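You operate a simulated robot arm through the tools that you are given. There is no shell and no other tool.

The job below is to be done with a simulated two-armed robot. You get a single attempt, and the scene is never put back.

TASK
Take the number out of the line and tighten the letters again.
Fine: knob fully loose and slider right back before taking it; number into the wooden rack; slider pushed up again, blue knob at TIGHT. Set down upright: brass number.
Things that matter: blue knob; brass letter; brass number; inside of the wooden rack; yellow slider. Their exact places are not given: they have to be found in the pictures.

It is judged by the outcome, as a careful person would: the job done as asked, and still so three seconds after it is handed in. It fails if anything else is knocked over, pushed out of place, dropped, spilled or broken.

THE ROBOT
Two 7-joint arms with two-finger grippers on one trunk, hanging from a carriage that runs on a gantry, over the field with the corners [-0.01, 0.34], [0.022, -0.939], [2.722, -0.87], [2.689, 0.409] (x, y) and turns from -6.004 to 6.004 rad about z. Base frame: it is fixed where the carriage stands at the start and does not move with it; the origin is on the floor, on the carriage's upright axis, x ahead of it, y to its left, z up. Lengths are in m, angles in rad, forces in N, time in s.
The left shoulder is at the start at [0.04, 0.158, 1.227], the right one opposite. With the tool pointing down near the work surface each hand reaches from about 0.18 to 0.6 m from the robot's upright axis, wherever it stands, measured 20 degrees to its own side. Places, roughly: blue knob [3.1, -0.3, 0.9]; brass letter [3.5, -0.25, 1]; brass number [3.25, -0.25, 1]; inside of the wooden rack [3.3, -0.1, 0.9]; yellow slider [3.2, -0.3, 0.9]. Payload 1.96 kg a hand.
The tool frame of a hand sits at the grasp point between the pads (the TCP): z along the fingers, y along the line on which they close. The tips reach 0.02 m beyond it. The gripper opens to 0.072 m. The gripper's body begins 0.038 m behind the TCP.
Orientation is that of the tool frame in the base frame, as [roll, pitch, yaw] about the fixed x, y, z axes, in that order (R = Rz(yaw) Ry(pitch) Rx(roll)). With the fingers straight down and closing along the base's y, the tool's x points along the base's -x, its y along +y and its z along -z.

THE INTERFACE
- The arms move only by the tool nudge_tool. It takes "left_moves", "right_moves" or both (then of equal length, played together; a hand with none holds still); each is a list of rows, each an object of numbers (a shift or turn left out is 0, a gripper value left out holds the last): "tx", "ty", "tz": the shift along the base's x, y, z in units of 50 mm (1.0 is 50 mm); "rx", "ry", "rz": the turn, a rotation vector about the base's x, y, z in units of 8 degrees (1.0 is 8 degrees); "fingers": the gripper command, from -1 (fully open) to 1 (shut), values between in proportion. In form: [{"tx": .., "ty": .., "tz": .., "rx": .., "ry": .., "rz": .., "fingers": ..}, ...]. A call has 1 to 20 rows; each row shifts and turns the commanded pose from where the row before left it. A call with a number of a shift or a turn outside -1 to 1 is refused whole. Rows are played at 5 a second. More than 0.05 m and 0.15 rad between two rows, or a gripper value outside its range, and nothing of the call is played. A pose out of reach is approached as far as the arm can. The call stops where the force on the tool passes 40 N (or 10 N more than at its start, if that is more) or the arm is blocked; 0.2 s more then pass. The fingers move at their own pace (about 0.045 m/s each) and stop on an object; they squeeze with about 28 N. The grip force told is the motor's: it shows also when the fingers shut on nothing. Time passes only in rows, and 0.2 s behind the last, so rows that do not move let the fingers close. The reply holds the time, the measured pose of the TCP, the force on the tool along the base axes, the opening and the grip force, in the units named above and with some noise, with the torque about the TCP (base axes, N m) and any sound that the robot's microphone picked up.
- Cameras (640 x 400 px; columns grow to the right, rows downward): "scene" is now at [0.2325, 0.0089, 1.5878]; the picture's right is [0.18, -0.98, 0.00], its down [-0.71, -0.13, -0.70] and it looks along [0.69, 0.12, -0.72] (base axes); focal length 245 px, centre (320, 200). "left" rides on the left gripper at [0.071, -0.019, -0.082] in its tool frame; the picture's right is [0.26, 0.97, 0.00], its down [-0.67, 0.18, -0.72] and it looks along [-0.69, 0.19, 0.70] (tool axes); focal length 280 px, centre (320, 200). "right" rides on the right gripper at [0.071, 0.019, -0.082] in its tool frame; the picture's right is [-0.26, 0.96, 0.00], its down [-0.67, -0.18, -0.72] and it looks along [-0.69, -0.19, 0.70] (tool axes); focal length 280 px, centre (320, 200).
- camera(camera): a new picture of that camera. The clock stands still meanwhile.
- raise_lower(by): slides the trunk up (or, below 0, down) by that many m; the arms and the scene camera ride with it, the base frame stays. It gives what a move gives, with no picture.
- steer(legs): drives the robot by 1 to 6 legs, each [ahead, left, turn to the left] in m, m and rad, along the robot's own axes; the way and the turn of a leg run together, so that a leg with both is an arc; at most 1.5 m and 3.142 rad a leg. The arms and the cameras ride along, it lands a little off, and it stops where it bumps. It keeps to its track: a leg is cut to what the track allows. It gives what a move gives.
- head_to(pan, tilt): turns the head with the scene camera to pan (to the left, within 1.501 rad either way) and tilt (down, from -0.506 to 1.204), counted from straight ahead of the robot. It gives what a move gives.
- pixel_to_xyz(camera, pixels): there is no depth. For up to 12 entries [column, row, z] of the newest picture of that camera ("zoom" is the newest enlarged one), the place [x, y] in the base frame at which the ray of that pixel passes the height z, good to about 0.002 m, but the place of the scene camera against the robot may be out by one fixed shift of up to 0.018 m in any direction. The clock stands still meanwhile.
- zoom(camera, box): a new picture of the part [left, top, right, bottom] of that camera's present view, enlarged. The clock stands still meanwhile.
- job_done(): hands the job in; it is judged then, once.

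Leave the grippers open and the arms clear of the work at the hand-in unless told otherwise.

The tools are called after "Call:" by a JSON object that holds its "api" and its "payload". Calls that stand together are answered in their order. nudge_tool: Moves the arms, as the interface text tells. Its arguments: {"type":"object","properties":{"left_moves":{"type":"array","items":{"type":"object","properties":{"tx":{"type":"number"},"ty":{"type":"number"},"tz":{"type":"number"},"rx":{"type":"number"},"ry":{"type":"number"},"rz":{"type":"number"},"fingers":{"type":"number"}}}},"right_moves":{"type":"array","items":{"type":"object","properties":{"tx":{"type":"number"},"ty":{"type":"number"},"tz":{"type":"number"},"rx":{"type":"number"},"ry":{"type":"number"},"rz":{"type":"number"},"fingers":{"type":"number"}}}}},"required":[]} The other tools are called the same way: raise_lower (by) slides the trunk up or down; steer (legs) drives the base; head_to (pan, tilt) turns the head that bears the scene camera; camera (camera) takes a picture; pixel_to_xyz (camera, pixels) gives the place at which the rays of pixels pass given heights; zoom (camera, box) takes an enlarged picture of a part of a camera's view; job_done () hands the job in.

At the start:

```text
t: 0.0
left_position: [0.4301, 0.1745, 1.1489]
left_ee_rot: [3.14, -0.001, 3.141]
left_wrist_force: [1.1, -0.3, 0.3]
left_wrist_torque: [0.0, -0.02, 0.02]
left_gripper_width: 0.0719
left_gripper_force: 0.0
right_position: [0.3892, -0.1694, 1.1122]
right_ee_rot: [3.141, 0.0, 3.14]
right_wrist_force: [-0.3, -0.2, 0.0]
right_wrist_torque: [-0.01, 0.0, 0.02]
right_gripper_width: 0.0722
right_gripper_force: 0.0
trunk travel left (down, up): [-0.55, 0.29]
robot x, y, heading: [0.0003, 0.0005, -0.002]
head pan, tilt: [0.178, 0.799]
```

scene: 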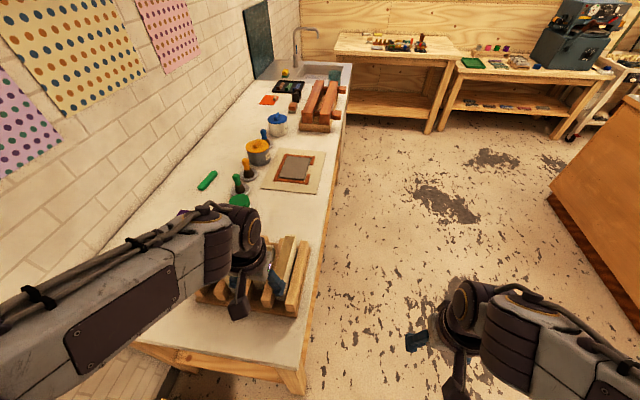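
right: 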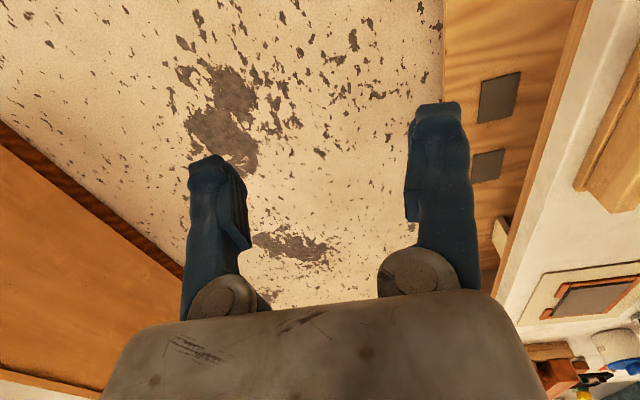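
left: 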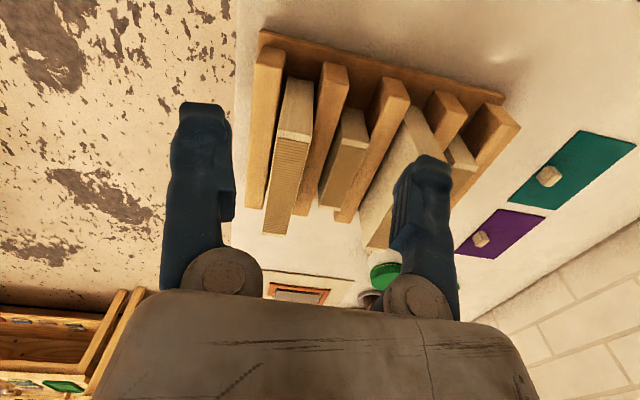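

I see the robot beside a long bench on the left and two benches far ahead. The target, at about x 3.1–3.5 and y −0.3, should be on a far bench. First I'll turn the head toward straight ahead and look.

Call:
{"api": "head_to", "payload": {"pan": -0.1, "tilt": 0.35}}

Call:
{"api": "camera", "payload": {"camera": "scene"}}

```text
t: 0.9
left_position: [0.4309, 0.1735, 1.1493]
left_ee_rot: [3.141, 0.001, -3.141]
left_wrist_force: [-1.6, 0.4, -0.9]
left_wrist_torque: [0.02, 0.01, 0.0]
left_gripper_width: 0.0719
left_gripper_force: 0.1
right_position: [0.3885, -0.1703, 1.113]
right_ee_rot: [-3.141, 0.0, 3.14]
right_wrist_force: [-0.5, -0.7, 0.2]
right_wrist_torque: [0.01, 0.05, -0.03]
right_gripper_width: 0.0719
right_gripper_force: 0.1
trunk travel left (down, up): [-0.55, 0.29]
robot x, y, heading: [-0.0059, -0.0012, 0.002]
head pan, tilt: [-0.099, 0.351]
```

```text
taken
```

scene: 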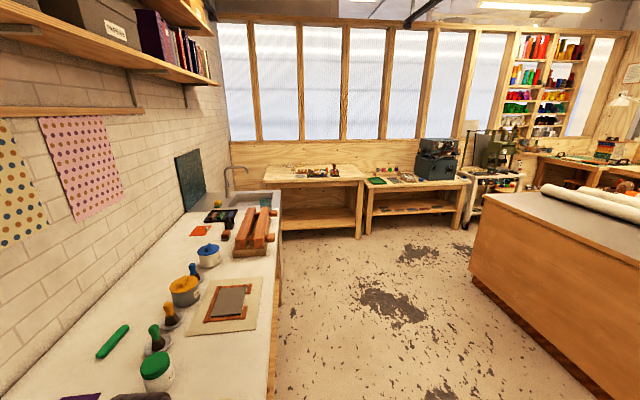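

The spot near (3.2, −0.3, 0.95) should land around pixel (320,168): that is the pine table straight ahead with several things on it. I'll zoom in there.

Call:
{"api": "zoom", "payload": {"camera": "scene", "box": [250, 140, 390, 228]}}

Call:
{"api": "zoom", "payload": {"camera": "scene", "box": [280, 155, 360, 205]}}

```text
4.55 times, centred on (320, 184) of scene
```

zoom: 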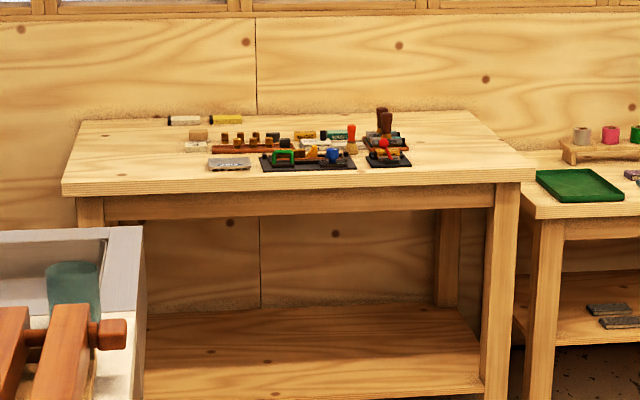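

```text
8.00 times, centred on (320, 180) of scene
```

zoom: 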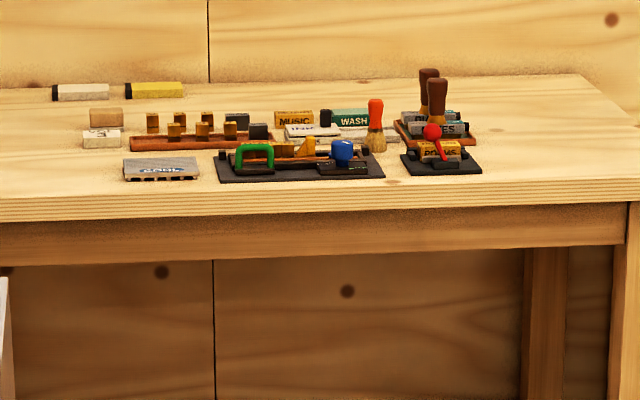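

The table holds a black base with a green handle, a blue knob and brass letters, and a wooden rack behind it. I'll move right first to stay clear of the left bench, then drive ahead to about x 2.1 and look again.

Call:
{"api": "steer", "payload": {"legs": [[0, -0.3, 0], [1.2, 0, 0], [0.8, 0, 0]]}}

Call:
{"api": "head_to", "payload": {"pan": 0.0, "tilt": 0.5}}

Call:
{"api": "camera", "payload": {"camera": "scene"}}

```text
t: 12.5
left_position: [2.427, -0.1266, 1.1489]
left_ee_rot: [-3.14, -0.001, -3.137]
left_wrist_force: [0.2, 0.8, 0.1]
left_wrist_torque: [0.0, 0.03, 0.02]
left_gripper_width: 0.072
left_gripper_force: 0.1
right_position: [2.3866, -0.4707, 1.1128]
right_ee_rot: [-3.141, 0.001, -3.138]
right_wrist_force: [-0.3, 0.3, 0.3]
right_wrist_torque: [0.03, 0.0, -0.01]
right_gripper_width: 0.072
right_gripper_force: 0.0
trunk travel left (down, up): [-0.55, 0.29]
robot x, y, heading: [1.997, -0.3005, 0.004]
head pan, tilt: [-0.099, 0.351]
```

```text
t: 13.2
left_position: [2.4268, -0.1262, 1.1477]
left_ee_rot: [-3.141, 0.0, -3.139]
left_wrist_force: [-0.9, -0.7, -0.4]
left_wrist_torque: [0.02, -0.01, -0.02]
left_gripper_width: 0.0719
left_gripper_force: 0.2
right_position: [2.387, -0.4695, 1.112]
right_ee_rot: [3.141, 0.0, -3.139]
right_wrist_force: [0.3, 0.1, 0.3]
right_wrist_torque: [-0.01, 0.01, -0.01]
right_gripper_width: 0.0719
right_gripper_force: 0.0
trunk travel left (down, up): [-0.55, 0.29]
robot x, y, heading: [1.9952, -0.3029, 0.002]
head pan, tilt: [0.0, 0.499]
```

```text
taken
```

scene: 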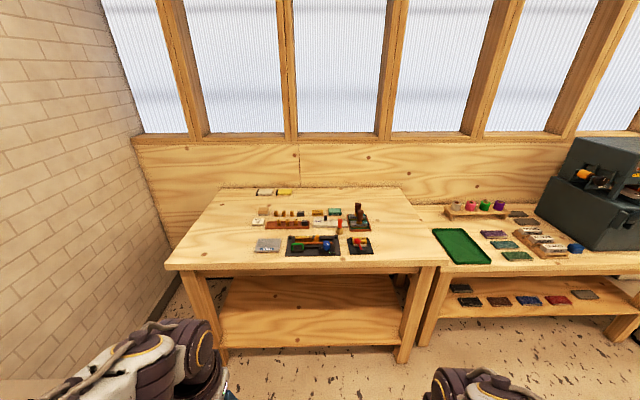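

I see the work table from about 1 m away, with the composing device near (315,245). I'll zoom in on it.

Call:
{"api": "zoom", "payload": {"camera": "scene", "box": [240, 180, 400, 280]}}

Call:
{"api": "zoom", "payload": {"camera": "scene", "box": [245, 205, 325, 255]}}

Call:
{"api": "zoom", "payload": {"camera": "scene", "box": [280, 225, 344, 265]}}

```text
4.00 times, centred on (320, 230) of scene
```

zoom: 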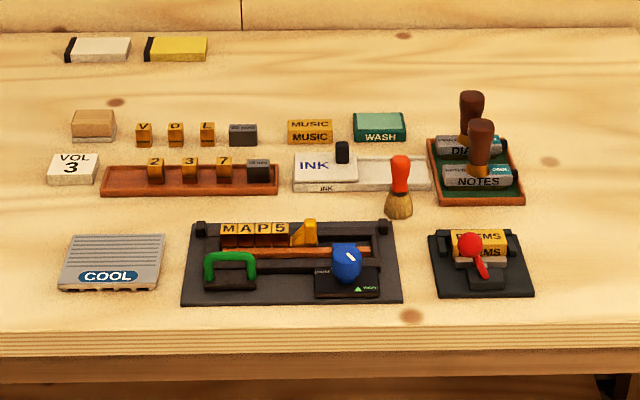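

```text
8.00 times, centred on (285, 230) of scene
```

zoom: 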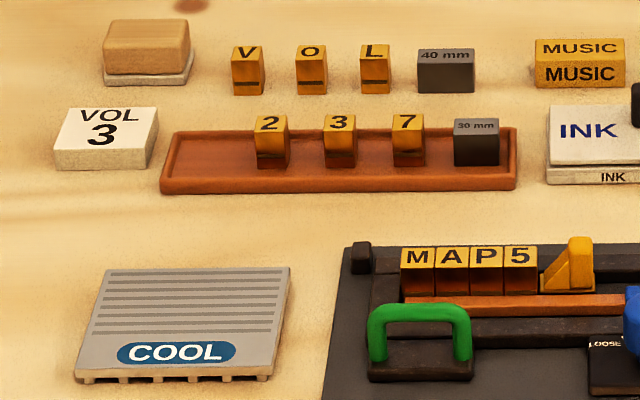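

```text
10.00 times, centred on (312, 245) of scene
```

zoom: 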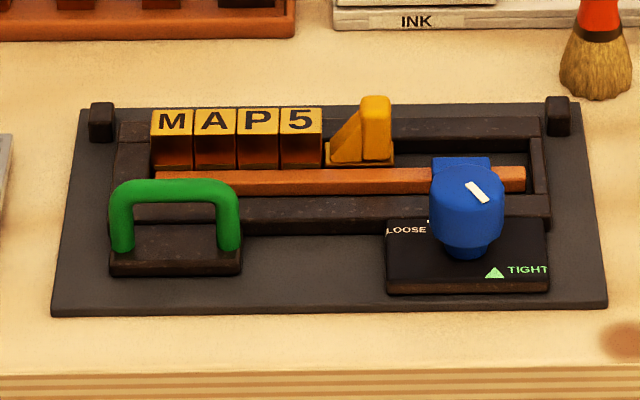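

The line reads M A P 5, so the number is the 5. The yellow slider sits to its right, and the blue knob has LOOSE at front-left and TIGHT at front-right. The wooden rack behind holds 2, 3, 7 and a 30 mm spacer. I'll take rough positions of several points from this zoom at candidate heights.

Call:
{"api": "pixel_to_xyz", "payload": {"camera": "zoom", "pixels": [[60, 315, 0.9], [605, 305, 0.9], [466, 190, 0.95], [300, 122, 0.95], [375, 100, 0.95], [60, 315, 0.85], [605, 305, 0.85], [80, 110, 0.9], [580, 103, 0.9]]}}

```text
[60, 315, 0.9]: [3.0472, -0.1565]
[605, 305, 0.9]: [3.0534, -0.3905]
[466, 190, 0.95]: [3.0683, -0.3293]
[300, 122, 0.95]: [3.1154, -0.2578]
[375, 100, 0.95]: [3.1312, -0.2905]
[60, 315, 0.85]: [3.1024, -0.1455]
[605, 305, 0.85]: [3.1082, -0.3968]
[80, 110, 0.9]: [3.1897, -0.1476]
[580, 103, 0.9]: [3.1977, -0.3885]
```

The device is at about x 3.05–3.2, y −0.15 to −0.39. I'll raise both hands a little for clearance, then drive closer to about (2.62, −0.2).

Call:
{"api": "nudge_tool", "payload": {"left_moves": [{"tz": 1}, {"tz": 1}, {}], "right_moves": [{"tz": 1}, {"tz": 1}, {}]}}

Call:
{"api": "steer", "payload": {"legs": [[0.62, 0.1, 0]]}}

Call:
{"api": "head_to", "payload": {"pan": 0.0, "tilt": 0.9}}

Call:
{"api": "camera", "payload": {"camera": "scene"}}

Call:
{"api": "camera", "payload": {"camera": "right"}}

Call:
{"api": "camera", "payload": {"camera": "left"}}

```text
t: 14.0
left_position: [2.4314, -0.126, 1.2467]
left_ee_rot: [3.14, -0.001, -3.136]
left_wrist_force: [0.3, 0.3, -0.5]
left_wrist_torque: [0.0, -0.02, 0.01]
left_gripper_width: 0.0719
left_gripper_force: 0.0
right_position: [2.3877, -0.4699, 1.214]
right_ee_rot: [3.141, 0.0, -3.138]
right_wrist_force: [0.8, 0.1, -0.3]
right_wrist_torque: [0.0, 0.01, 0.03]
right_gripper_width: 0.0721
right_gripper_force: 0.1
trunk travel left (down, up): [-0.55, 0.29]
robot x, y, heading: [1.9962, -0.303, 0.003]
head pan, tilt: [0.0, 0.499]
```

```text
t: 17.5
left_position: [3.0588, -0.0397, 1.2466]
left_ee_rot: [3.141, 0.0, 3.124]
left_wrist_force: [0.6, 0.3, -0.4]
left_wrist_torque: [0.0, 0.02, -0.04]
left_gripper_width: 0.0721
left_gripper_force: 0.0
right_position: [3.0085, -0.3825, 1.2146]
right_ee_rot: [3.14, 0.0, 3.122]
right_wrist_force: [-0.7, -0.6, 0.8]
right_wrist_torque: [0.03, -0.02, 0.03]
right_gripper_width: 0.072
right_gripper_force: 0.1
trunk travel left (down, up): [-0.55, 0.29]
robot x, y, heading: [2.62, -0.2064, -0.018]
head pan, tilt: [0.0, 0.499]
```

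```text
t: 18.4
left_position: [3.0592, -0.04, 1.247]
left_ee_rot: [-3.141, -0.001, 3.123]
left_wrist_force: [1.2, -0.4, -0.1]
left_wrist_torque: [-0.04, 0.0, 0.01]
left_gripper_width: 0.072
left_gripper_force: 0.1
right_position: [3.0079, -0.3825, 1.2149]
right_ee_rot: [-3.141, 0.0, 3.121]
right_wrist_force: [-0.9, 0.7, -0.3]
right_wrist_torque: [0.02, 0.05, 0.0]
right_gripper_width: 0.0717
right_gripper_force: 0.0
trunk travel left (down, up): [-0.55, 0.29]
robot x, y, heading: [2.6218, -0.2046, -0.019]
head pan, tilt: [0.0, 0.901]
```

```text
taken
```

scene: 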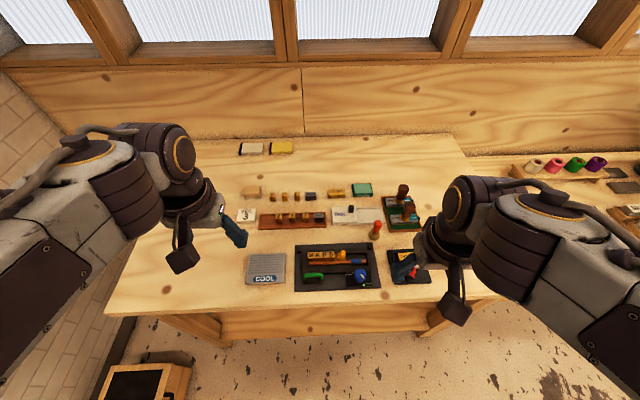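

```text
taken
```

right: 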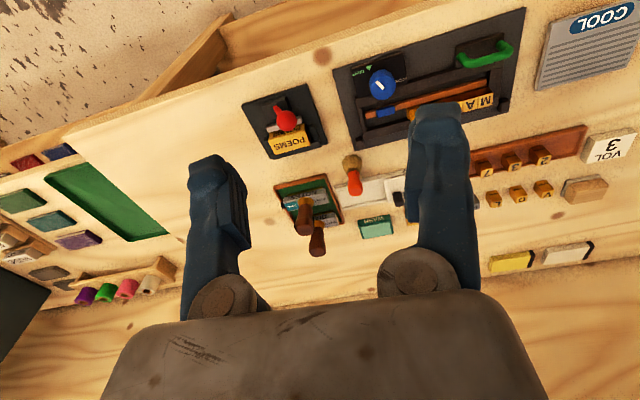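

```text
taken
```

left: 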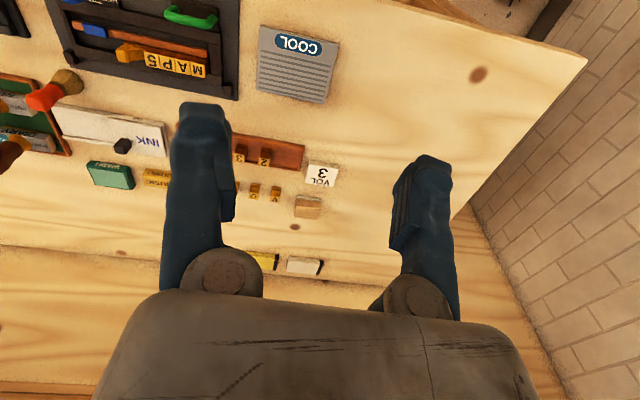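

The wrist cameras show the scene upside down, with the device in the right camera at about (340–520, 10–150). I'll zoom in there to get accurate places.

Call:
{"api": "zoom", "payload": {"camera": "right", "box": [320, 0, 560, 150]}}

Call:
{"api": "pixel_to_xyz", "payload": {"camera": "right", "pixels": [[361, 151, 0.9], [361, 151, 0.85], [333, 72, 0.9], [524, 8, 0.9], [382, 82, 0.95], [382, 82, 0.9], [500, 108, 0.9]]}}

Call:
{"api": "zoom", "payload": {"camera": "left", "box": [0, 0, 360, 225]}}

```text
2.67 times, centred on (440, 75) of right
```

zoom: 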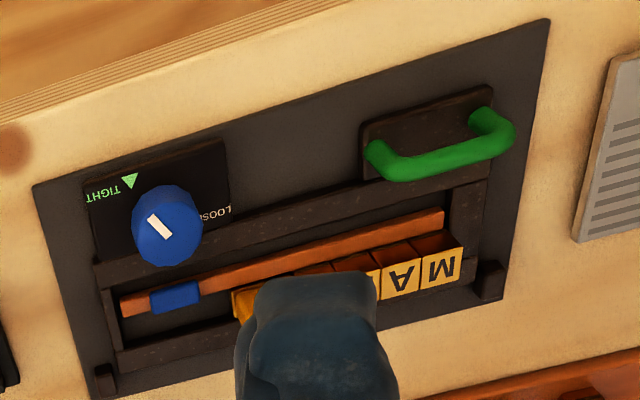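

```text
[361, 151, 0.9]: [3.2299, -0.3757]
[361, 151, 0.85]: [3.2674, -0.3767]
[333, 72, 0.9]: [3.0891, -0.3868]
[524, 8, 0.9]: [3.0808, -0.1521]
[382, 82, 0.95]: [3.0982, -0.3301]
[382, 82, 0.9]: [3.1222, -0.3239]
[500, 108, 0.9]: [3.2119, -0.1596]
```

```text
1.78 times, centred on (180, 112) of left
```

zoom: 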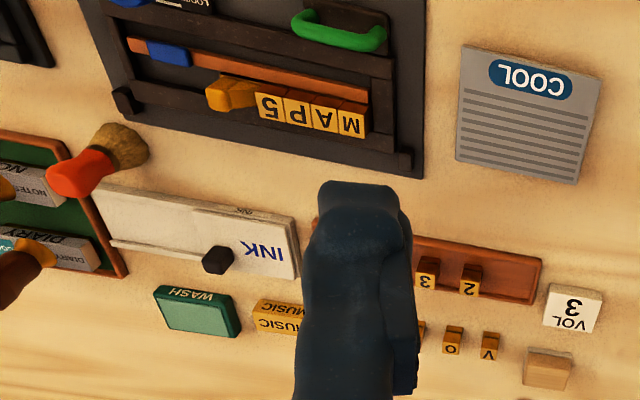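

To get the table height I'll triangulate. The device's back-left corner is at about (235,100) in the left camera and (500,108) in the right one.

Call:
{"api": "pixel_to_xyz", "payload": {"camera": "left", "pixels": [[235, 100, 0.9], [235, 100, 0.85], [235, 100, 0.95]]}}

Call:
{"api": "pixel_to_xyz", "payload": {"camera": "right", "pixels": [[508, 110, 0.9], [508, 110, 0.85], [508, 110, 0.95]]}}

Call:
{"api": "zoom", "payload": {"camera": "right", "box": [460, 0, 640, 112]}}

Call:
{"api": "zoom", "payload": {"camera": "left", "box": [200, 0, 360, 100]}}

```text
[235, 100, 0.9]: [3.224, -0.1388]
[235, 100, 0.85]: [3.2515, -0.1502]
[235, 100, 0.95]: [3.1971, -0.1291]
```

```text
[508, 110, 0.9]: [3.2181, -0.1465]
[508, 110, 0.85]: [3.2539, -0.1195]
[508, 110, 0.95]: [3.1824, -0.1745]
```

```text
3.56 times, centred on (550, 56) of right
```

zoom: 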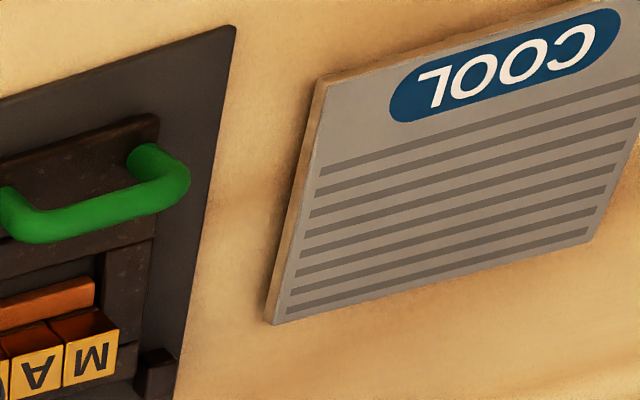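

```text
4.00 times, centred on (280, 50) of left
```

zoom: 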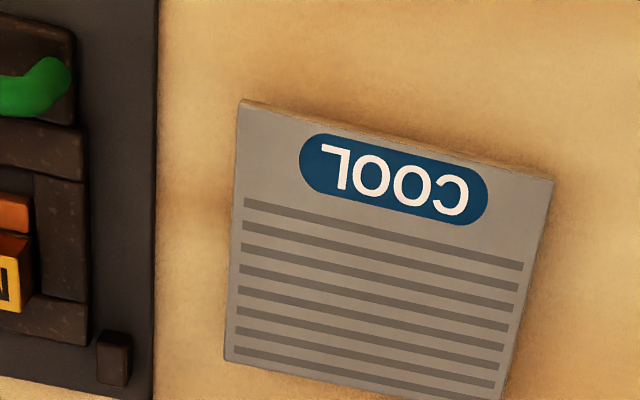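

The COOL plate's corners show clearly in both cameras. Its back-right corner is at right (535.3, 91.3) and left (256, 90). Its front-right corner is at right (552, 22.5) and left (260, 25). I'll use both to find heights.

Call:
{"api": "pixel_to_xyz", "payload": {"camera": "left", "pixels": [[256, 90, 0.9], [256, 90, 0.85], [256, 90, 0.95], [260, 25, 0.9], [260, 25, 0.85]]}}

Call:
{"api": "pixel_to_xyz", "payload": {"camera": "right", "pixels": [[535.3, 91.3, 0.9], [535.3, 91.3, 0.85], [535.3, 91.3, 0.95], [552, 22.5, 0.9], [552, 22.5, 0.85]]}}

```text
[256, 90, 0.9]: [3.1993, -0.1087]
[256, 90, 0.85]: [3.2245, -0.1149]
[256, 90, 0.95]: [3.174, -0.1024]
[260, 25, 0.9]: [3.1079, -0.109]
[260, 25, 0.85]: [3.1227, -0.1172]
```

```text
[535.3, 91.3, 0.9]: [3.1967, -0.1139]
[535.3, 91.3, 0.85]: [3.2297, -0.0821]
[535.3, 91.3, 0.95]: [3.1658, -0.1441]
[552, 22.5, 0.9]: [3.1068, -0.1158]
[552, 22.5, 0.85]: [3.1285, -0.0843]
```

Both corners agree on about z 0.892 for the COOL plate's top, so the table top is near 0.88. Now I'll zoom the scene camera in on the knob around (360,275) to read its pointer, and on the rack around (293,218).

Call:
{"api": "zoom", "payload": {"camera": "scene", "box": [290, 235, 386, 295]}}

Call:
{"api": "zoom", "payload": {"camera": "scene", "box": [232, 175, 376, 265]}}

```text
6.67 times, centred on (338, 265) of scene
```

zoom: 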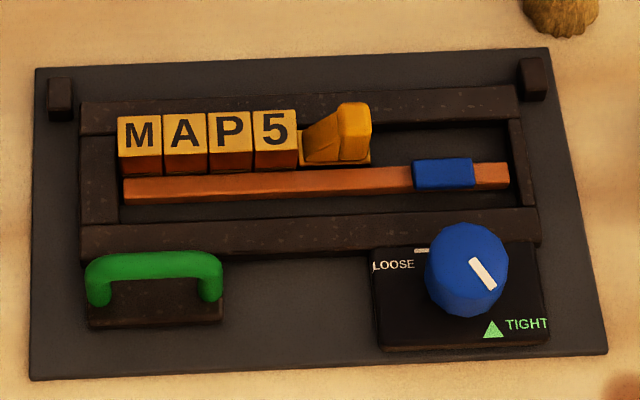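

```text
4.44 times, centred on (304, 220) of scene
```

zoom: 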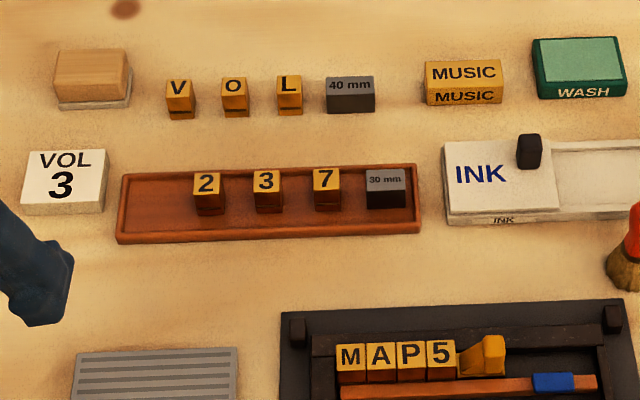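

The knob's white bar points front-right at the green TIGHT triangle, and LOOSE has its tick at back-left. The rack has free space left of the 2. I'll locate the rack with the left wrist camera; its left end corners are at about (304,147) and (299,170) there.

Call:
{"api": "pixel_to_xyz", "payload": {"camera": "left", "pixels": [[304, 147, 0.895], [299.4, 170.3, 0.895], [264, 155, 0.91], [325, 165, 0.9], [157, 63, 0.91], [262, 188, 0.9], [330, 205, 0.9]]}}

Call:
{"api": "zoom", "payload": {"camera": "left", "box": [200, 100, 360, 200]}}

```text
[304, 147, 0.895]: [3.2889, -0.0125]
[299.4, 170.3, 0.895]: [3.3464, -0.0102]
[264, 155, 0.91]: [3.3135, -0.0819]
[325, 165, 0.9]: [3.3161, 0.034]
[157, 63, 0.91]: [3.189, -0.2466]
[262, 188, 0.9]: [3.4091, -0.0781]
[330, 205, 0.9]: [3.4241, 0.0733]
```

```text
4.00 times, centred on (280, 150) of left
```

zoom: 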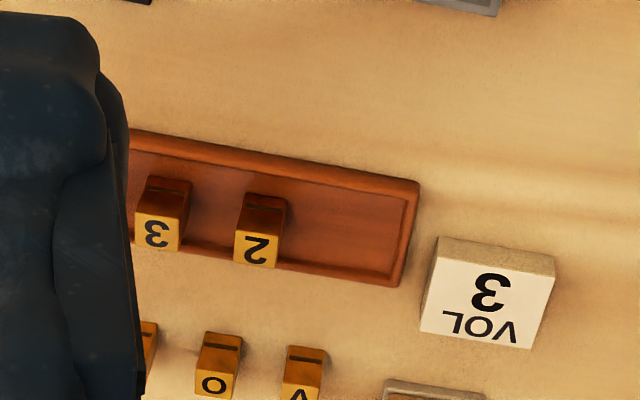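

The rack spans about x 3.289–3.346 with its left end at y −0.011, so it's a far reach. I'll turn the robot for it later. For the knob and slider I'll first drive to about (2.68, −0.16) with heading 0.

Call:
{"api": "steer", "payload": {"legs": [[0.06, 0.045, 0.019]]}}

Call:
{"api": "camera", "payload": {"camera": "right"}}

Call:
{"api": "camera", "payload": {"camera": "scene"}}

```text
t: 19.4
left_position: [3.1174, 0.0125, 1.2478]
left_ee_rot: [3.14, -0.001, -3.138]
left_wrist_force: [-0.4, -1.2, 0.0]
left_wrist_torque: [-0.03, -0.02, 0.01]
left_gripper_width: 0.0718
left_gripper_force: 0.0
right_position: [3.073, -0.3319, 1.2136]
right_ee_rot: [3.141, -0.001, -3.14]
right_wrist_force: [0.4, 0.3, -0.1]
right_wrist_torque: [0.01, 0.02, 0.02]
right_gripper_width: 0.072
right_gripper_force: 0.2
trunk travel left (down, up): [-0.55, 0.29]
robot x, y, heading: [2.6801, -0.1606, -0.0]
head pan, tilt: [0.0, 0.901]
```

```text
taken
```

right: 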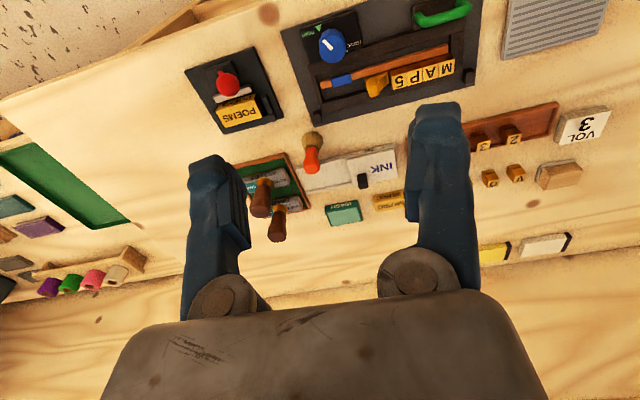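

```text
taken
```

scene: 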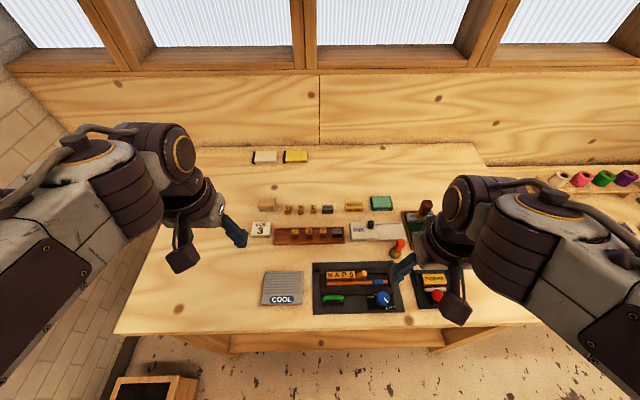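

Now I'll zoom the right camera on the device (rows 0–130, columns 270–480) for the first view of a triangulation.

Call:
{"api": "zoom", "payload": {"camera": "right", "box": [275, 0, 483, 130]}}

```text
3.08 times, centred on (379, 65) of right
```

zoom: 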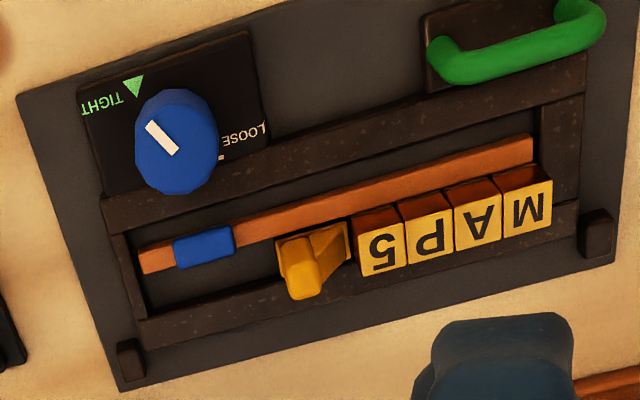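

I'll lower the right hand toward the knob, staying well above it, for a closer second view.

Call:
{"api": "nudge_tool", "payload": {"right_moves": [{"tx": -0.8, "tz": -1}, {"tz": -1}, {"tz": -1}, {}]}}

Call:
{"api": "camera", "payload": {"camera": "right"}}

```text
refused: row 1 steps farther than a row can; nothing moved
```

```text
taken
```

right: 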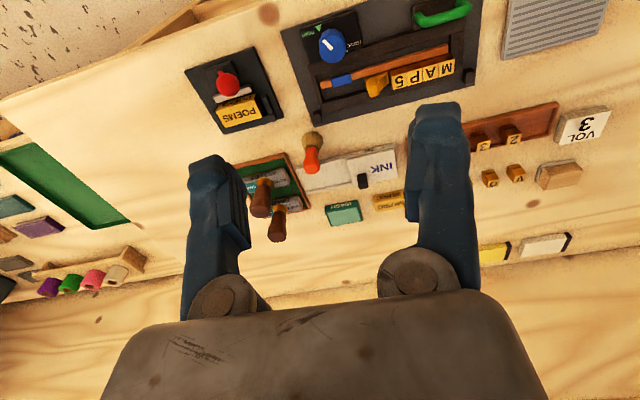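

The first row was refused because its combined shift was over 50 mm. I'll split it into single-axis rows.

Call:
{"api": "nudge_tool", "payload": {"right_moves": [{"tx": -0.8}, {"tz": -1}, {"tz": -1}, {"tz": -1}, {}]}}

Call:
{"api": "camera", "payload": {"camera": "right"}}

```text
t: 20.6
left_position: [3.1173, 0.013, 1.2456]
left_ee_rot: [-3.14, 0.0, -3.14]
left_wrist_force: [-0.6, 0.8, -0.4]
left_wrist_torque: [-0.03, -0.03, 0.0]
left_gripper_width: 0.0718
left_gripper_force: 0.1
right_position: [3.0337, -0.3263, 1.0628]
right_ee_rot: [-3.141, 0.001, -3.142]
right_wrist_force: [0.6, 0.2, 0.3]
right_wrist_torque: [-0.03, 0.03, -0.02]
right_gripper_width: 0.0719
right_gripper_force: 0.0
trunk travel left (down, up): [-0.55, 0.29]
robot x, y, heading: [2.684, -0.1624, 0.006]
head pan, tilt: [0.0, 0.901]
```

```text
taken
```

right: 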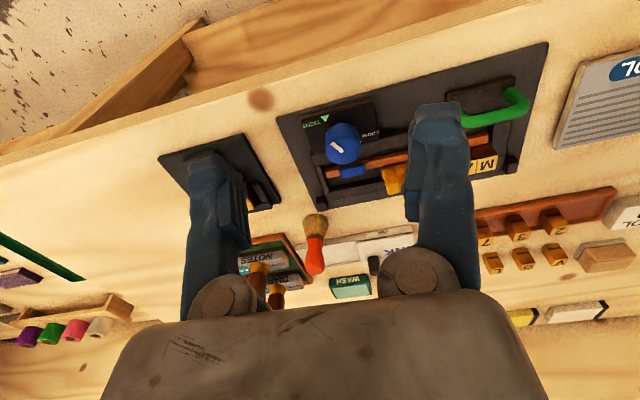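

The knob is now at about (343,148), between the fingers. I'll zoom there.

Call:
{"api": "zoom", "payload": {"camera": "right", "box": [270, 80, 430, 180]}}

Call:
{"api": "zoom", "payload": {"camera": "right", "box": [300, 100, 396, 160]}}

```text
4.00 times, centred on (350, 130) of right
```

zoom: 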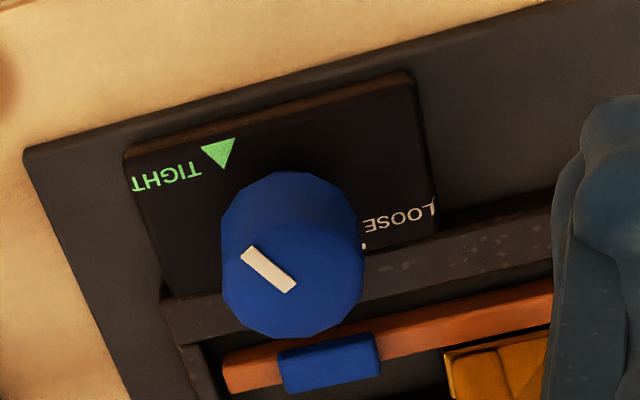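

```text
6.67 times, centred on (348, 130) of right
```

zoom: 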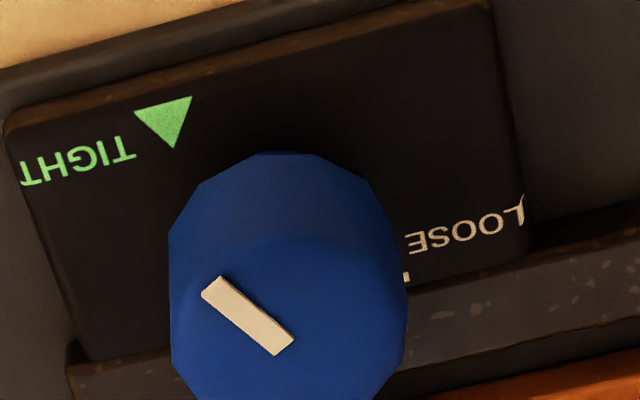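

Triangulating by hand puts the knob top centre near (3.119, −0.329, 0.927), with a diameter of about 33 mm. I'll check that against the tool and also locate the TIGHT triangle at (325,118), the LOOSE tick at (360.8,141.3) and other features.

Call:
{"api": "pixel_to_xyz", "payload": {"camera": "right", "pixels": [[343, 150, 0.927], [325, 118, 0.9], [360.8, 141.3, 0.9], [330, 142.5, 0.927], [344.5, 152.5, 0.927], [300, 118, 0.9], [375, 98, 0.9], [312, 155, 0.9], [379, 132, 0.9], [352, 170, 0.91]]}}

```text
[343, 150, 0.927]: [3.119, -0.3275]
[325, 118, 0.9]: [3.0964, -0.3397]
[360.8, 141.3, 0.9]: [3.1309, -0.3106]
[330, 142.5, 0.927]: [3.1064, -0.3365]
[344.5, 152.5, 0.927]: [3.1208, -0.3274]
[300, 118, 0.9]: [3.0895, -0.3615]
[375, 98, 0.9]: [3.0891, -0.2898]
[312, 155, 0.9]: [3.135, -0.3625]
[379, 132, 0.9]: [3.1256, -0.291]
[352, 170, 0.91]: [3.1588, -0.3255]
```

The tool agrees: the knob axis is near (3.119, −0.328), TIGHT lies at about −150° and LOOSE at about +55°. The pointer reads about −147°, so it's at TIGHT. I'll move the open right hand over the knob axis, lower it to z≈0.99 and look.

Call:
{"api": "nudge_tool", "payload": {"right_moves": [{"tx": 0.85}, {"tx": 0.85, "ty": -0.03}, {"tz": -0.75}, {"tz": -0.7}, {}]}}

Call:
{"api": "camera", "payload": {"camera": "right"}}

Call:
{"api": "zoom", "payload": {"camera": "scene", "box": [300, 240, 428, 320]}}

```text
t: 21.8
left_position: [3.1162, 0.0133, 1.2475]
left_ee_rot: [3.142, 0.001, -3.139]
left_wrist_force: [-0.2, -0.4, -0.8]
left_wrist_torque: [-0.01, 0.01, -0.05]
left_gripper_width: 0.072
left_gripper_force: 0.1
right_position: [3.1162, -0.3307, 0.9889]
right_ee_rot: [-3.141, 0.0, -3.141]
right_wrist_force: [-0.1, 0.3, -0.7]
right_wrist_torque: [-0.01, -0.01, 0.0]
right_gripper_width: 0.072
right_gripper_force: 0.0
trunk travel left (down, up): [-0.55, 0.29]
robot x, y, heading: [2.6821, -0.1613, 0.009]
head pan, tilt: [0.0, 0.901]
```

```text
taken
```

right: 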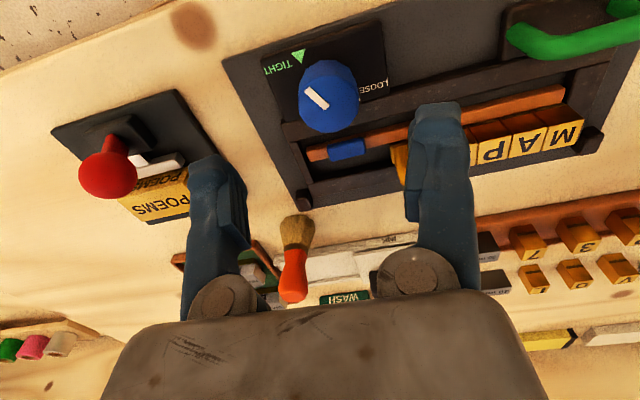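

```text
5.00 times, centred on (364, 280) of scene
```

zoom: 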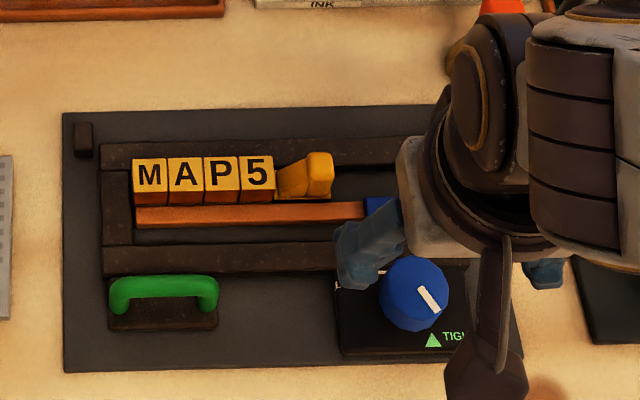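

The knob is at about (329,97), centred between the fingers and pointing at TIGHT. I'll zoom to refine its axis.

Call:
{"api": "zoom", "payload": {"camera": "right", "box": [256, 35, 416, 135]}}

```text
4.00 times, centred on (336, 85) of right
```

zoom: 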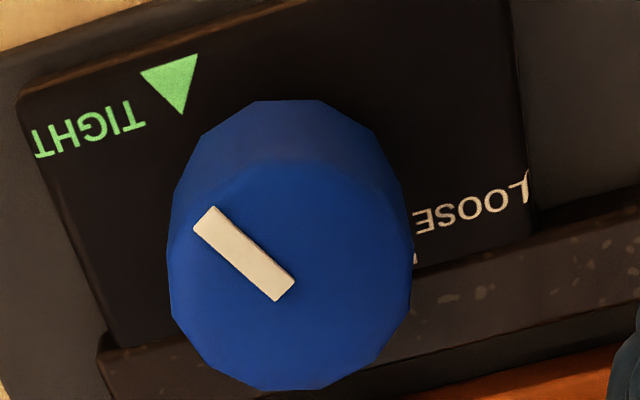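

The top face spans about x 170–412 and y 160–390 in the zoom, so its centre is at about (328.5, 103.8) in the camera.

Call:
{"api": "pixel_to_xyz", "payload": {"camera": "right", "pixels": [[328.5, 103.8, 0.92], [328.5, 103.8, 0.927], [328.5, 103.8, 0.935], [298.5, 103.8, 0.927], [359, 103.8, 0.927], [301, 53, 0.9], [360, 99, 0.9]]}}

```text
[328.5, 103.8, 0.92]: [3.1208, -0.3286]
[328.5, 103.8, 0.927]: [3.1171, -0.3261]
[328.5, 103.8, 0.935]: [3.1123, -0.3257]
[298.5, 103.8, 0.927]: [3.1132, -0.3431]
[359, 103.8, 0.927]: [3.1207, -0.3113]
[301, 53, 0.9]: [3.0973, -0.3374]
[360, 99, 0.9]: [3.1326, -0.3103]
```

The knob axis is near (3.118, −0.327), the knob top is at 0.927 and the plate is near 0.897. I'll shift about 2 mm and lower to z≈0.925, so the tips sit around 0.905. Then I'll close the fingers on the knob.

Call:
{"api": "nudge_tool", "payload": {"right_moves": [{"tx": 0.03, "ty": 0.05}, {"tz": -0.4}, {"tz": -0.4}, {"tz": -0.45}, {}]}}

Call:
{"api": "camera", "payload": {"camera": "right"}}

```text
t: 23.0
left_position: [3.118, 0.0134, 1.2468]
left_ee_rot: [-3.141, -0.001, -3.139]
left_wrist_force: [-0.2, 0.1, 0.8]
left_wrist_torque: [-0.01, -0.01, 0.0]
left_gripper_width: 0.0719
left_gripper_force: 0.0
right_position: [3.1173, -0.3306, 0.929]
right_ee_rot: [-3.141, -0.001, -3.141]
right_wrist_force: [0.8, -0.2, 0.2]
right_wrist_torque: [-0.05, 0.02, 0.0]
right_gripper_width: 0.0718
right_gripper_force: 0.0
trunk travel left (down, up): [-0.55, 0.29]
robot x, y, heading: [2.6844, -0.1618, 0.004]
head pan, tilt: [0.0, 0.901]
```

```text
taken
```

right: 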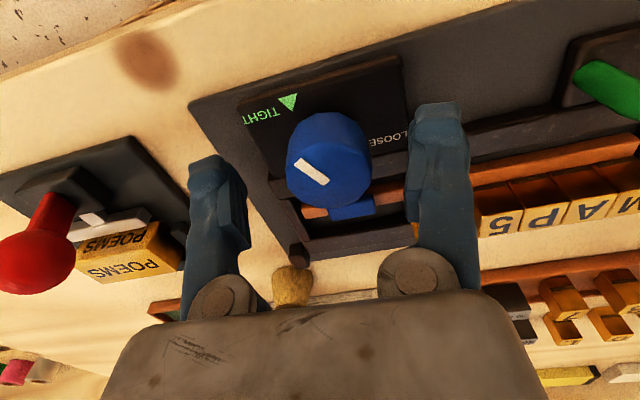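

The knob sits centred between the fingers. I'll close on it.

Call:
{"api": "nudge_tool", "payload": {"right_moves": [{"fingers": 1}, {"fingers": 1}, {"fingers": 1}, {"fingers": 1}]}}

Call:
{"api": "camera", "payload": {"camera": "right"}}

```text
t: 24.0
left_position: [3.1169, 0.0167, 1.2469]
left_ee_rot: [3.138, 0.001, -3.139]
left_wrist_force: [-0.4, 1.3, 0.2]
left_wrist_torque: [0.0, 0.03, -0.01]
left_gripper_width: 0.0719
left_gripper_force: 0.2
right_position: [3.1179, -0.3273, 0.9287]
right_ee_rot: [3.139, 0.0, -3.14]
right_wrist_force: [0.0, 12.4, -3.4]
right_wrist_torque: [0.29, -0.04, 0.01]
right_gripper_width: 0.0329
right_gripper_force: 37.7
trunk travel left (down, up): [-0.55, 0.29]
robot x, y, heading: [2.6819, -0.1579, 0.002]
head pan, tilt: [0.0, 0.901]
```

```text
taken
```

right: 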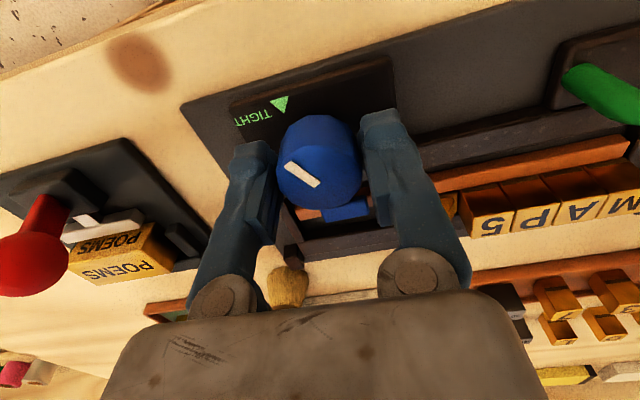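

The knob is gripped at 32.9 mm wide, with a 12 N sideways load because the hand is about 3 mm off in y. I'll shift +3 mm to relieve it, then try a small counter-clockwise turn (+rz) and watch the torque.

Call:
{"api": "nudge_tool", "payload": {"right_moves": [{"ty": 0.06}, {}, {"rz": 0.5}, {"rz": 0.5}, {}]}}

Call:
{"api": "zoom", "payload": {"camera": "right", "box": [220, 70, 420, 195]}}

```text
t: 25.2
left_position: [3.1155, 0.0131, 1.2468]
left_ee_rot: [3.141, 0.0, 3.141]
left_wrist_force: [-0.1, -0.3, 0.5]
left_wrist_torque: [0.0, -0.01, -0.05]
left_gripper_width: 0.0721
left_gripper_force: 0.0
right_position: [3.1173, -0.3272, 0.9298]
right_ee_rot: [-3.141, -0.001, -2.999]
right_wrist_force: [-11.8, 2.0, 20.2]
right_wrist_torque: [0.14, -0.24, -0.01]
right_gripper_width: 0.0323
right_gripper_force: 39.7
trunk travel left (down, up): [-0.55, 0.29]
robot x, y, heading: [2.6797, -0.1635, 0.002]
head pan, tilt: [0.0, 0.901]
```

```text
3.20 times, centred on (320, 132) of right
```

zoom: 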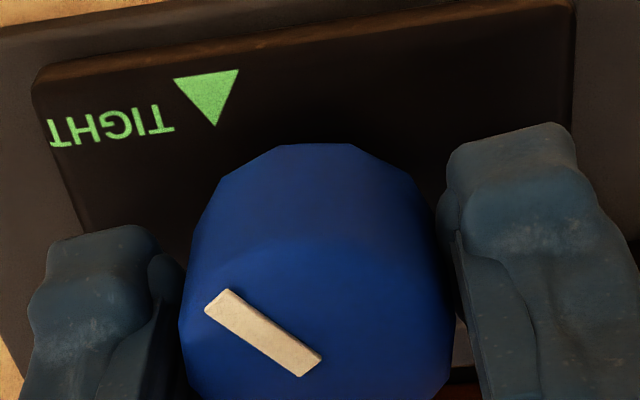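

Yaw turned 8° with almost no torque about z, so the knob turns counter-clockwise. There is an odd 20 N vertical reading. I'll hold for two rows to see whether it persists.

Call:
{"api": "nudge_tool", "payload": {"right_moves": [{}, {}]}}

Call:
{"api": "camera", "payload": {"camera": "right"}}

```text
t: 25.8
left_position: [3.116, 0.0121, 1.247]
left_ee_rot: [3.141, 0.001, -3.14]
left_wrist_force: [0.4, 0.7, -0.5]
left_wrist_torque: [0.01, -0.03, 0.02]
left_gripper_width: 0.072
left_gripper_force: 0.1
right_position: [3.1175, -0.3268, 0.9284]
right_ee_rot: [-3.142, -0.001, -3.0]
right_wrist_force: [-15.3, 3.0, 30.5]
right_wrist_torque: [0.11, 0.18, 0.04]
right_gripper_width: 0.0324
right_gripper_force: 40.1
trunk travel left (down, up): [-0.55, 0.29]
robot x, y, heading: [2.6813, -0.1666, 0.006]
head pan, tilt: [0.0, 0.901]
```

```text
taken
```

right: 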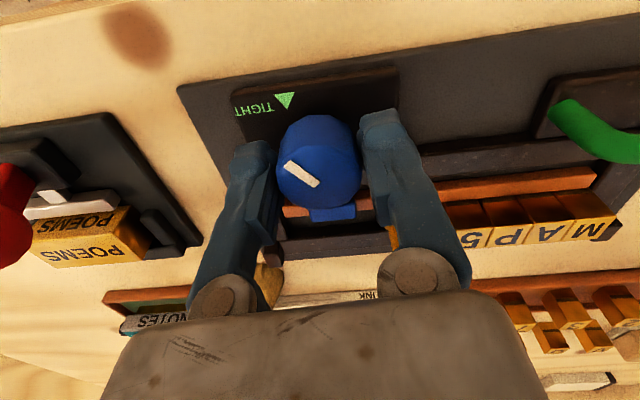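

The force is growing because the commanded pose lies about 2 mm below and ahead of where the knob holds the hand. I'll shift the command back and up to relieve it.

Call:
{"api": "nudge_tool", "payload": {"right_moves": [{"tx": -0.05, "tz": 0.05}, {}, {}]}}

```text
t: 26.6
left_position: [3.1188, 0.0132, 1.2478]
left_ee_rot: [3.14, 0.002, -3.139]
left_wrist_force: [0.2, -0.3, 0.4]
left_wrist_torque: [0.0, -0.04, 0.03]
left_gripper_width: 0.072
left_gripper_force: 0.0
right_position: [3.118, -0.3273, 0.9321]
right_ee_rot: [-3.14, 0.005, -3.001]
right_wrist_force: [15.5, -3.8, -16.7]
right_wrist_torque: [-0.11, 0.49, 0.02]
right_gripper_width: 0.0325
right_gripper_force: 39.9
trunk travel left (down, up): [-0.55, 0.29]
robot x, y, heading: [2.6838, -0.1665, 0.004]
head pan, tilt: [0.0, 0.901]
```

The load has reversed, so the neutral point is in between. I'll correct by about half.

Call:
{"api": "nudge_tool", "payload": {"right_moves": [{"tx": 0.025, "tz": -0.018}, {}, {}]}}

```text
t: 27.4
left_position: [3.1183, 0.012, 1.2474]
left_ee_rot: [3.14, 0.002, -3.14]
left_wrist_force: [0.0, 0.7, -0.2]
left_wrist_torque: [-0.02, 0.0, 0.0]
left_gripper_width: 0.0721
left_gripper_force: 0.0
right_position: [3.1181, -0.3275, 0.9302]
right_ee_rot: [-3.14, 0.002, -3.002]
right_wrist_force: [1.6, -6.0, 6.3]
right_wrist_torque: [0.17, -1.15, 0.01]
right_gripper_width: 0.0324
right_gripper_force: 40.1
trunk travel left (down, up): [-0.55, 0.29]
robot x, y, heading: [2.6843, -0.1625, 0.0]
head pan, tilt: [0.0, 0.901]
```

Loads are now small. I'll turn the knob counter-clockwise by another 24° in small rows.

Call:
{"api": "nudge_tool", "payload": {"right_moves": [{"rz": 0.5}, {"rz": 0.5}, {"rz": 0.5}, {"rz": 0.5}, {"rz": 0.5}, {"rz": 0.5}, {}]}}

Call:
{"api": "camera", "payload": {"camera": "right"}}

```text
t: 29.0
left_position: [3.1183, 0.0135, 1.247]
left_ee_rot: [-3.141, 0.0, -3.14]
left_wrist_force: [0.0, -0.1, -0.7]
left_wrist_torque: [-0.01, 0.05, 0.02]
left_gripper_width: 0.072
left_gripper_force: 0.2
right_position: [3.1175, -0.3272, 0.9302]
right_ee_rot: [-3.141, -0.001, -2.581]
right_wrist_force: [0.7, 1.8, -3.6]
right_wrist_torque: [0.12, -0.08, 0.02]
right_gripper_width: 0.0326
right_gripper_force: 39.9
trunk travel left (down, up): [-0.55, 0.29]
robot x, y, heading: [2.6853, -0.161, 0.001]
head pan, tilt: [0.0, 0.901]
```

```text
taken
```

right: 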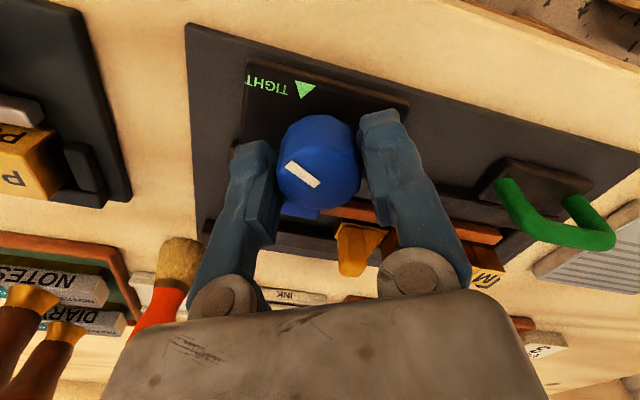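

Everything stays low in torque and the knob is turning with the hand. Yaw went from −3.14 to −2.58, about 32°. I'll continue counter-clockwise by another 32°.

Call:
{"api": "nudge_tool", "payload": {"right_moves": [{"rz": 0.5}, {"rz": 0.5}, {"rz": 0.5}, {"rz": 0.5}, {"rz": 0.5}, {"rz": 0.5}, {"rz": 0.5}, {"rz": 0.5}, {}]}}

Call:
{"api": "camera", "payload": {"camera": "right"}}

Call:
{"api": "camera", "payload": {"camera": "scene"}}

```text
t: 31.0
left_position: [3.1165, 0.0139, 1.246]
left_ee_rot: [-3.141, 0.0, -3.141]
left_wrist_force: [0.1, -0.2, 0.5]
left_wrist_torque: [0.01, -0.01, -0.01]
left_gripper_width: 0.0722
left_gripper_force: 0.1
right_position: [3.1169, -0.3253, 0.9298]
right_ee_rot: [3.141, 0.0, -2.022]
right_wrist_force: [-0.4, 3.2, -4.0]
right_wrist_torque: [0.18, 0.03, -0.03]
right_gripper_width: 0.0323
right_gripper_force: 39.9
trunk travel left (down, up): [-0.55, 0.29]
robot x, y, heading: [2.686, -0.1584, 0.003]
head pan, tilt: [0.0, 0.901]
```

```text
taken
```

right: 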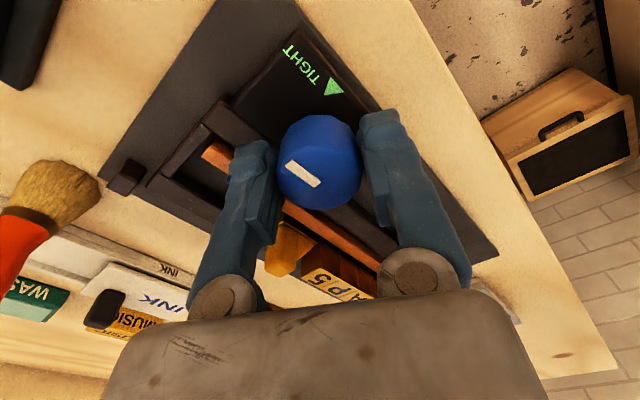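

```text
taken
```

scene: 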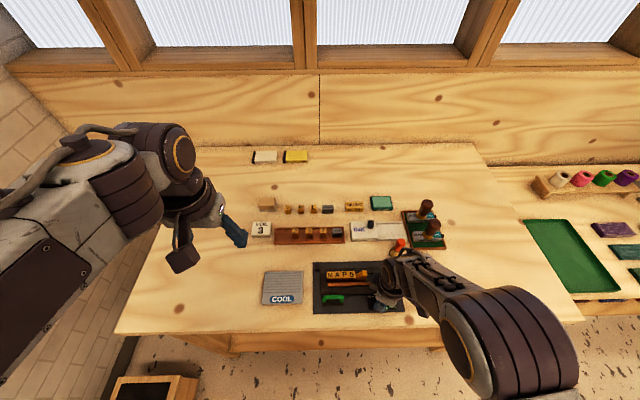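

The knob is about 64° round, still with little torque. I'll continue by another 32°.

Call:
{"api": "nudge_tool", "payload": {"right_moves": [{"rz": 0.5}, {"rz": 0.5}, {"rz": 0.5}, {"rz": 0.5}, {"rz": 0.5}, {"rz": 0.5}, {"rz": 0.5}, {"rz": 0.5}, {}]}}

Call:
{"api": "camera", "payload": {"camera": "right"}}

Call:
{"api": "camera", "payload": {"camera": "scene"}}

```text
t: 33.0
left_position: [3.1156, 0.0138, 1.2481]
left_ee_rot: [3.142, 0.0, -3.141]
left_wrist_force: [-0.1, 0.9, 1.0]
left_wrist_torque: [0.02, 0.0, -0.02]
left_gripper_width: 0.0719
left_gripper_force: 0.1
right_position: [3.1173, -0.3273, 0.9315]
right_ee_rot: [-3.142, 0.0, -1.464]
right_wrist_force: [-2.6, 3.8, -4.5]
right_wrist_torque: [0.34, 0.17, 0.01]
right_gripper_width: 0.0323
right_gripper_force: 40.3
trunk travel left (down, up): [-0.55, 0.29]
robot x, y, heading: [2.6829, -0.1612, 0.004]
head pan, tilt: [0.0, 0.901]
```

```text
taken
```

right: 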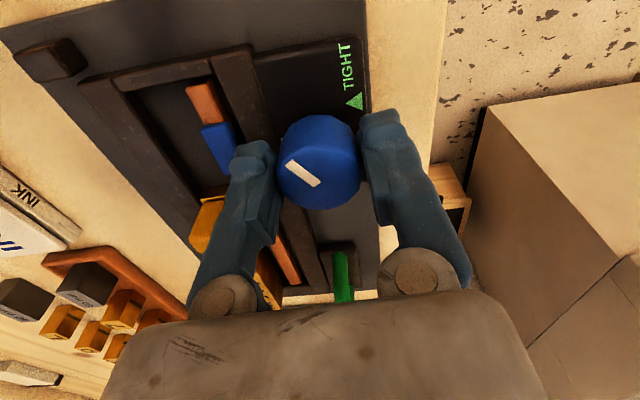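

```text
taken
```

scene: 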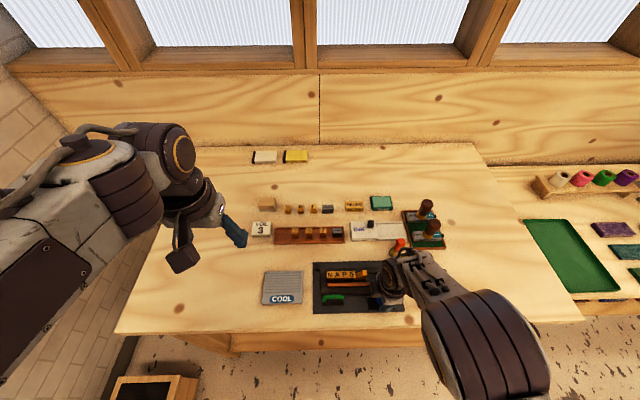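

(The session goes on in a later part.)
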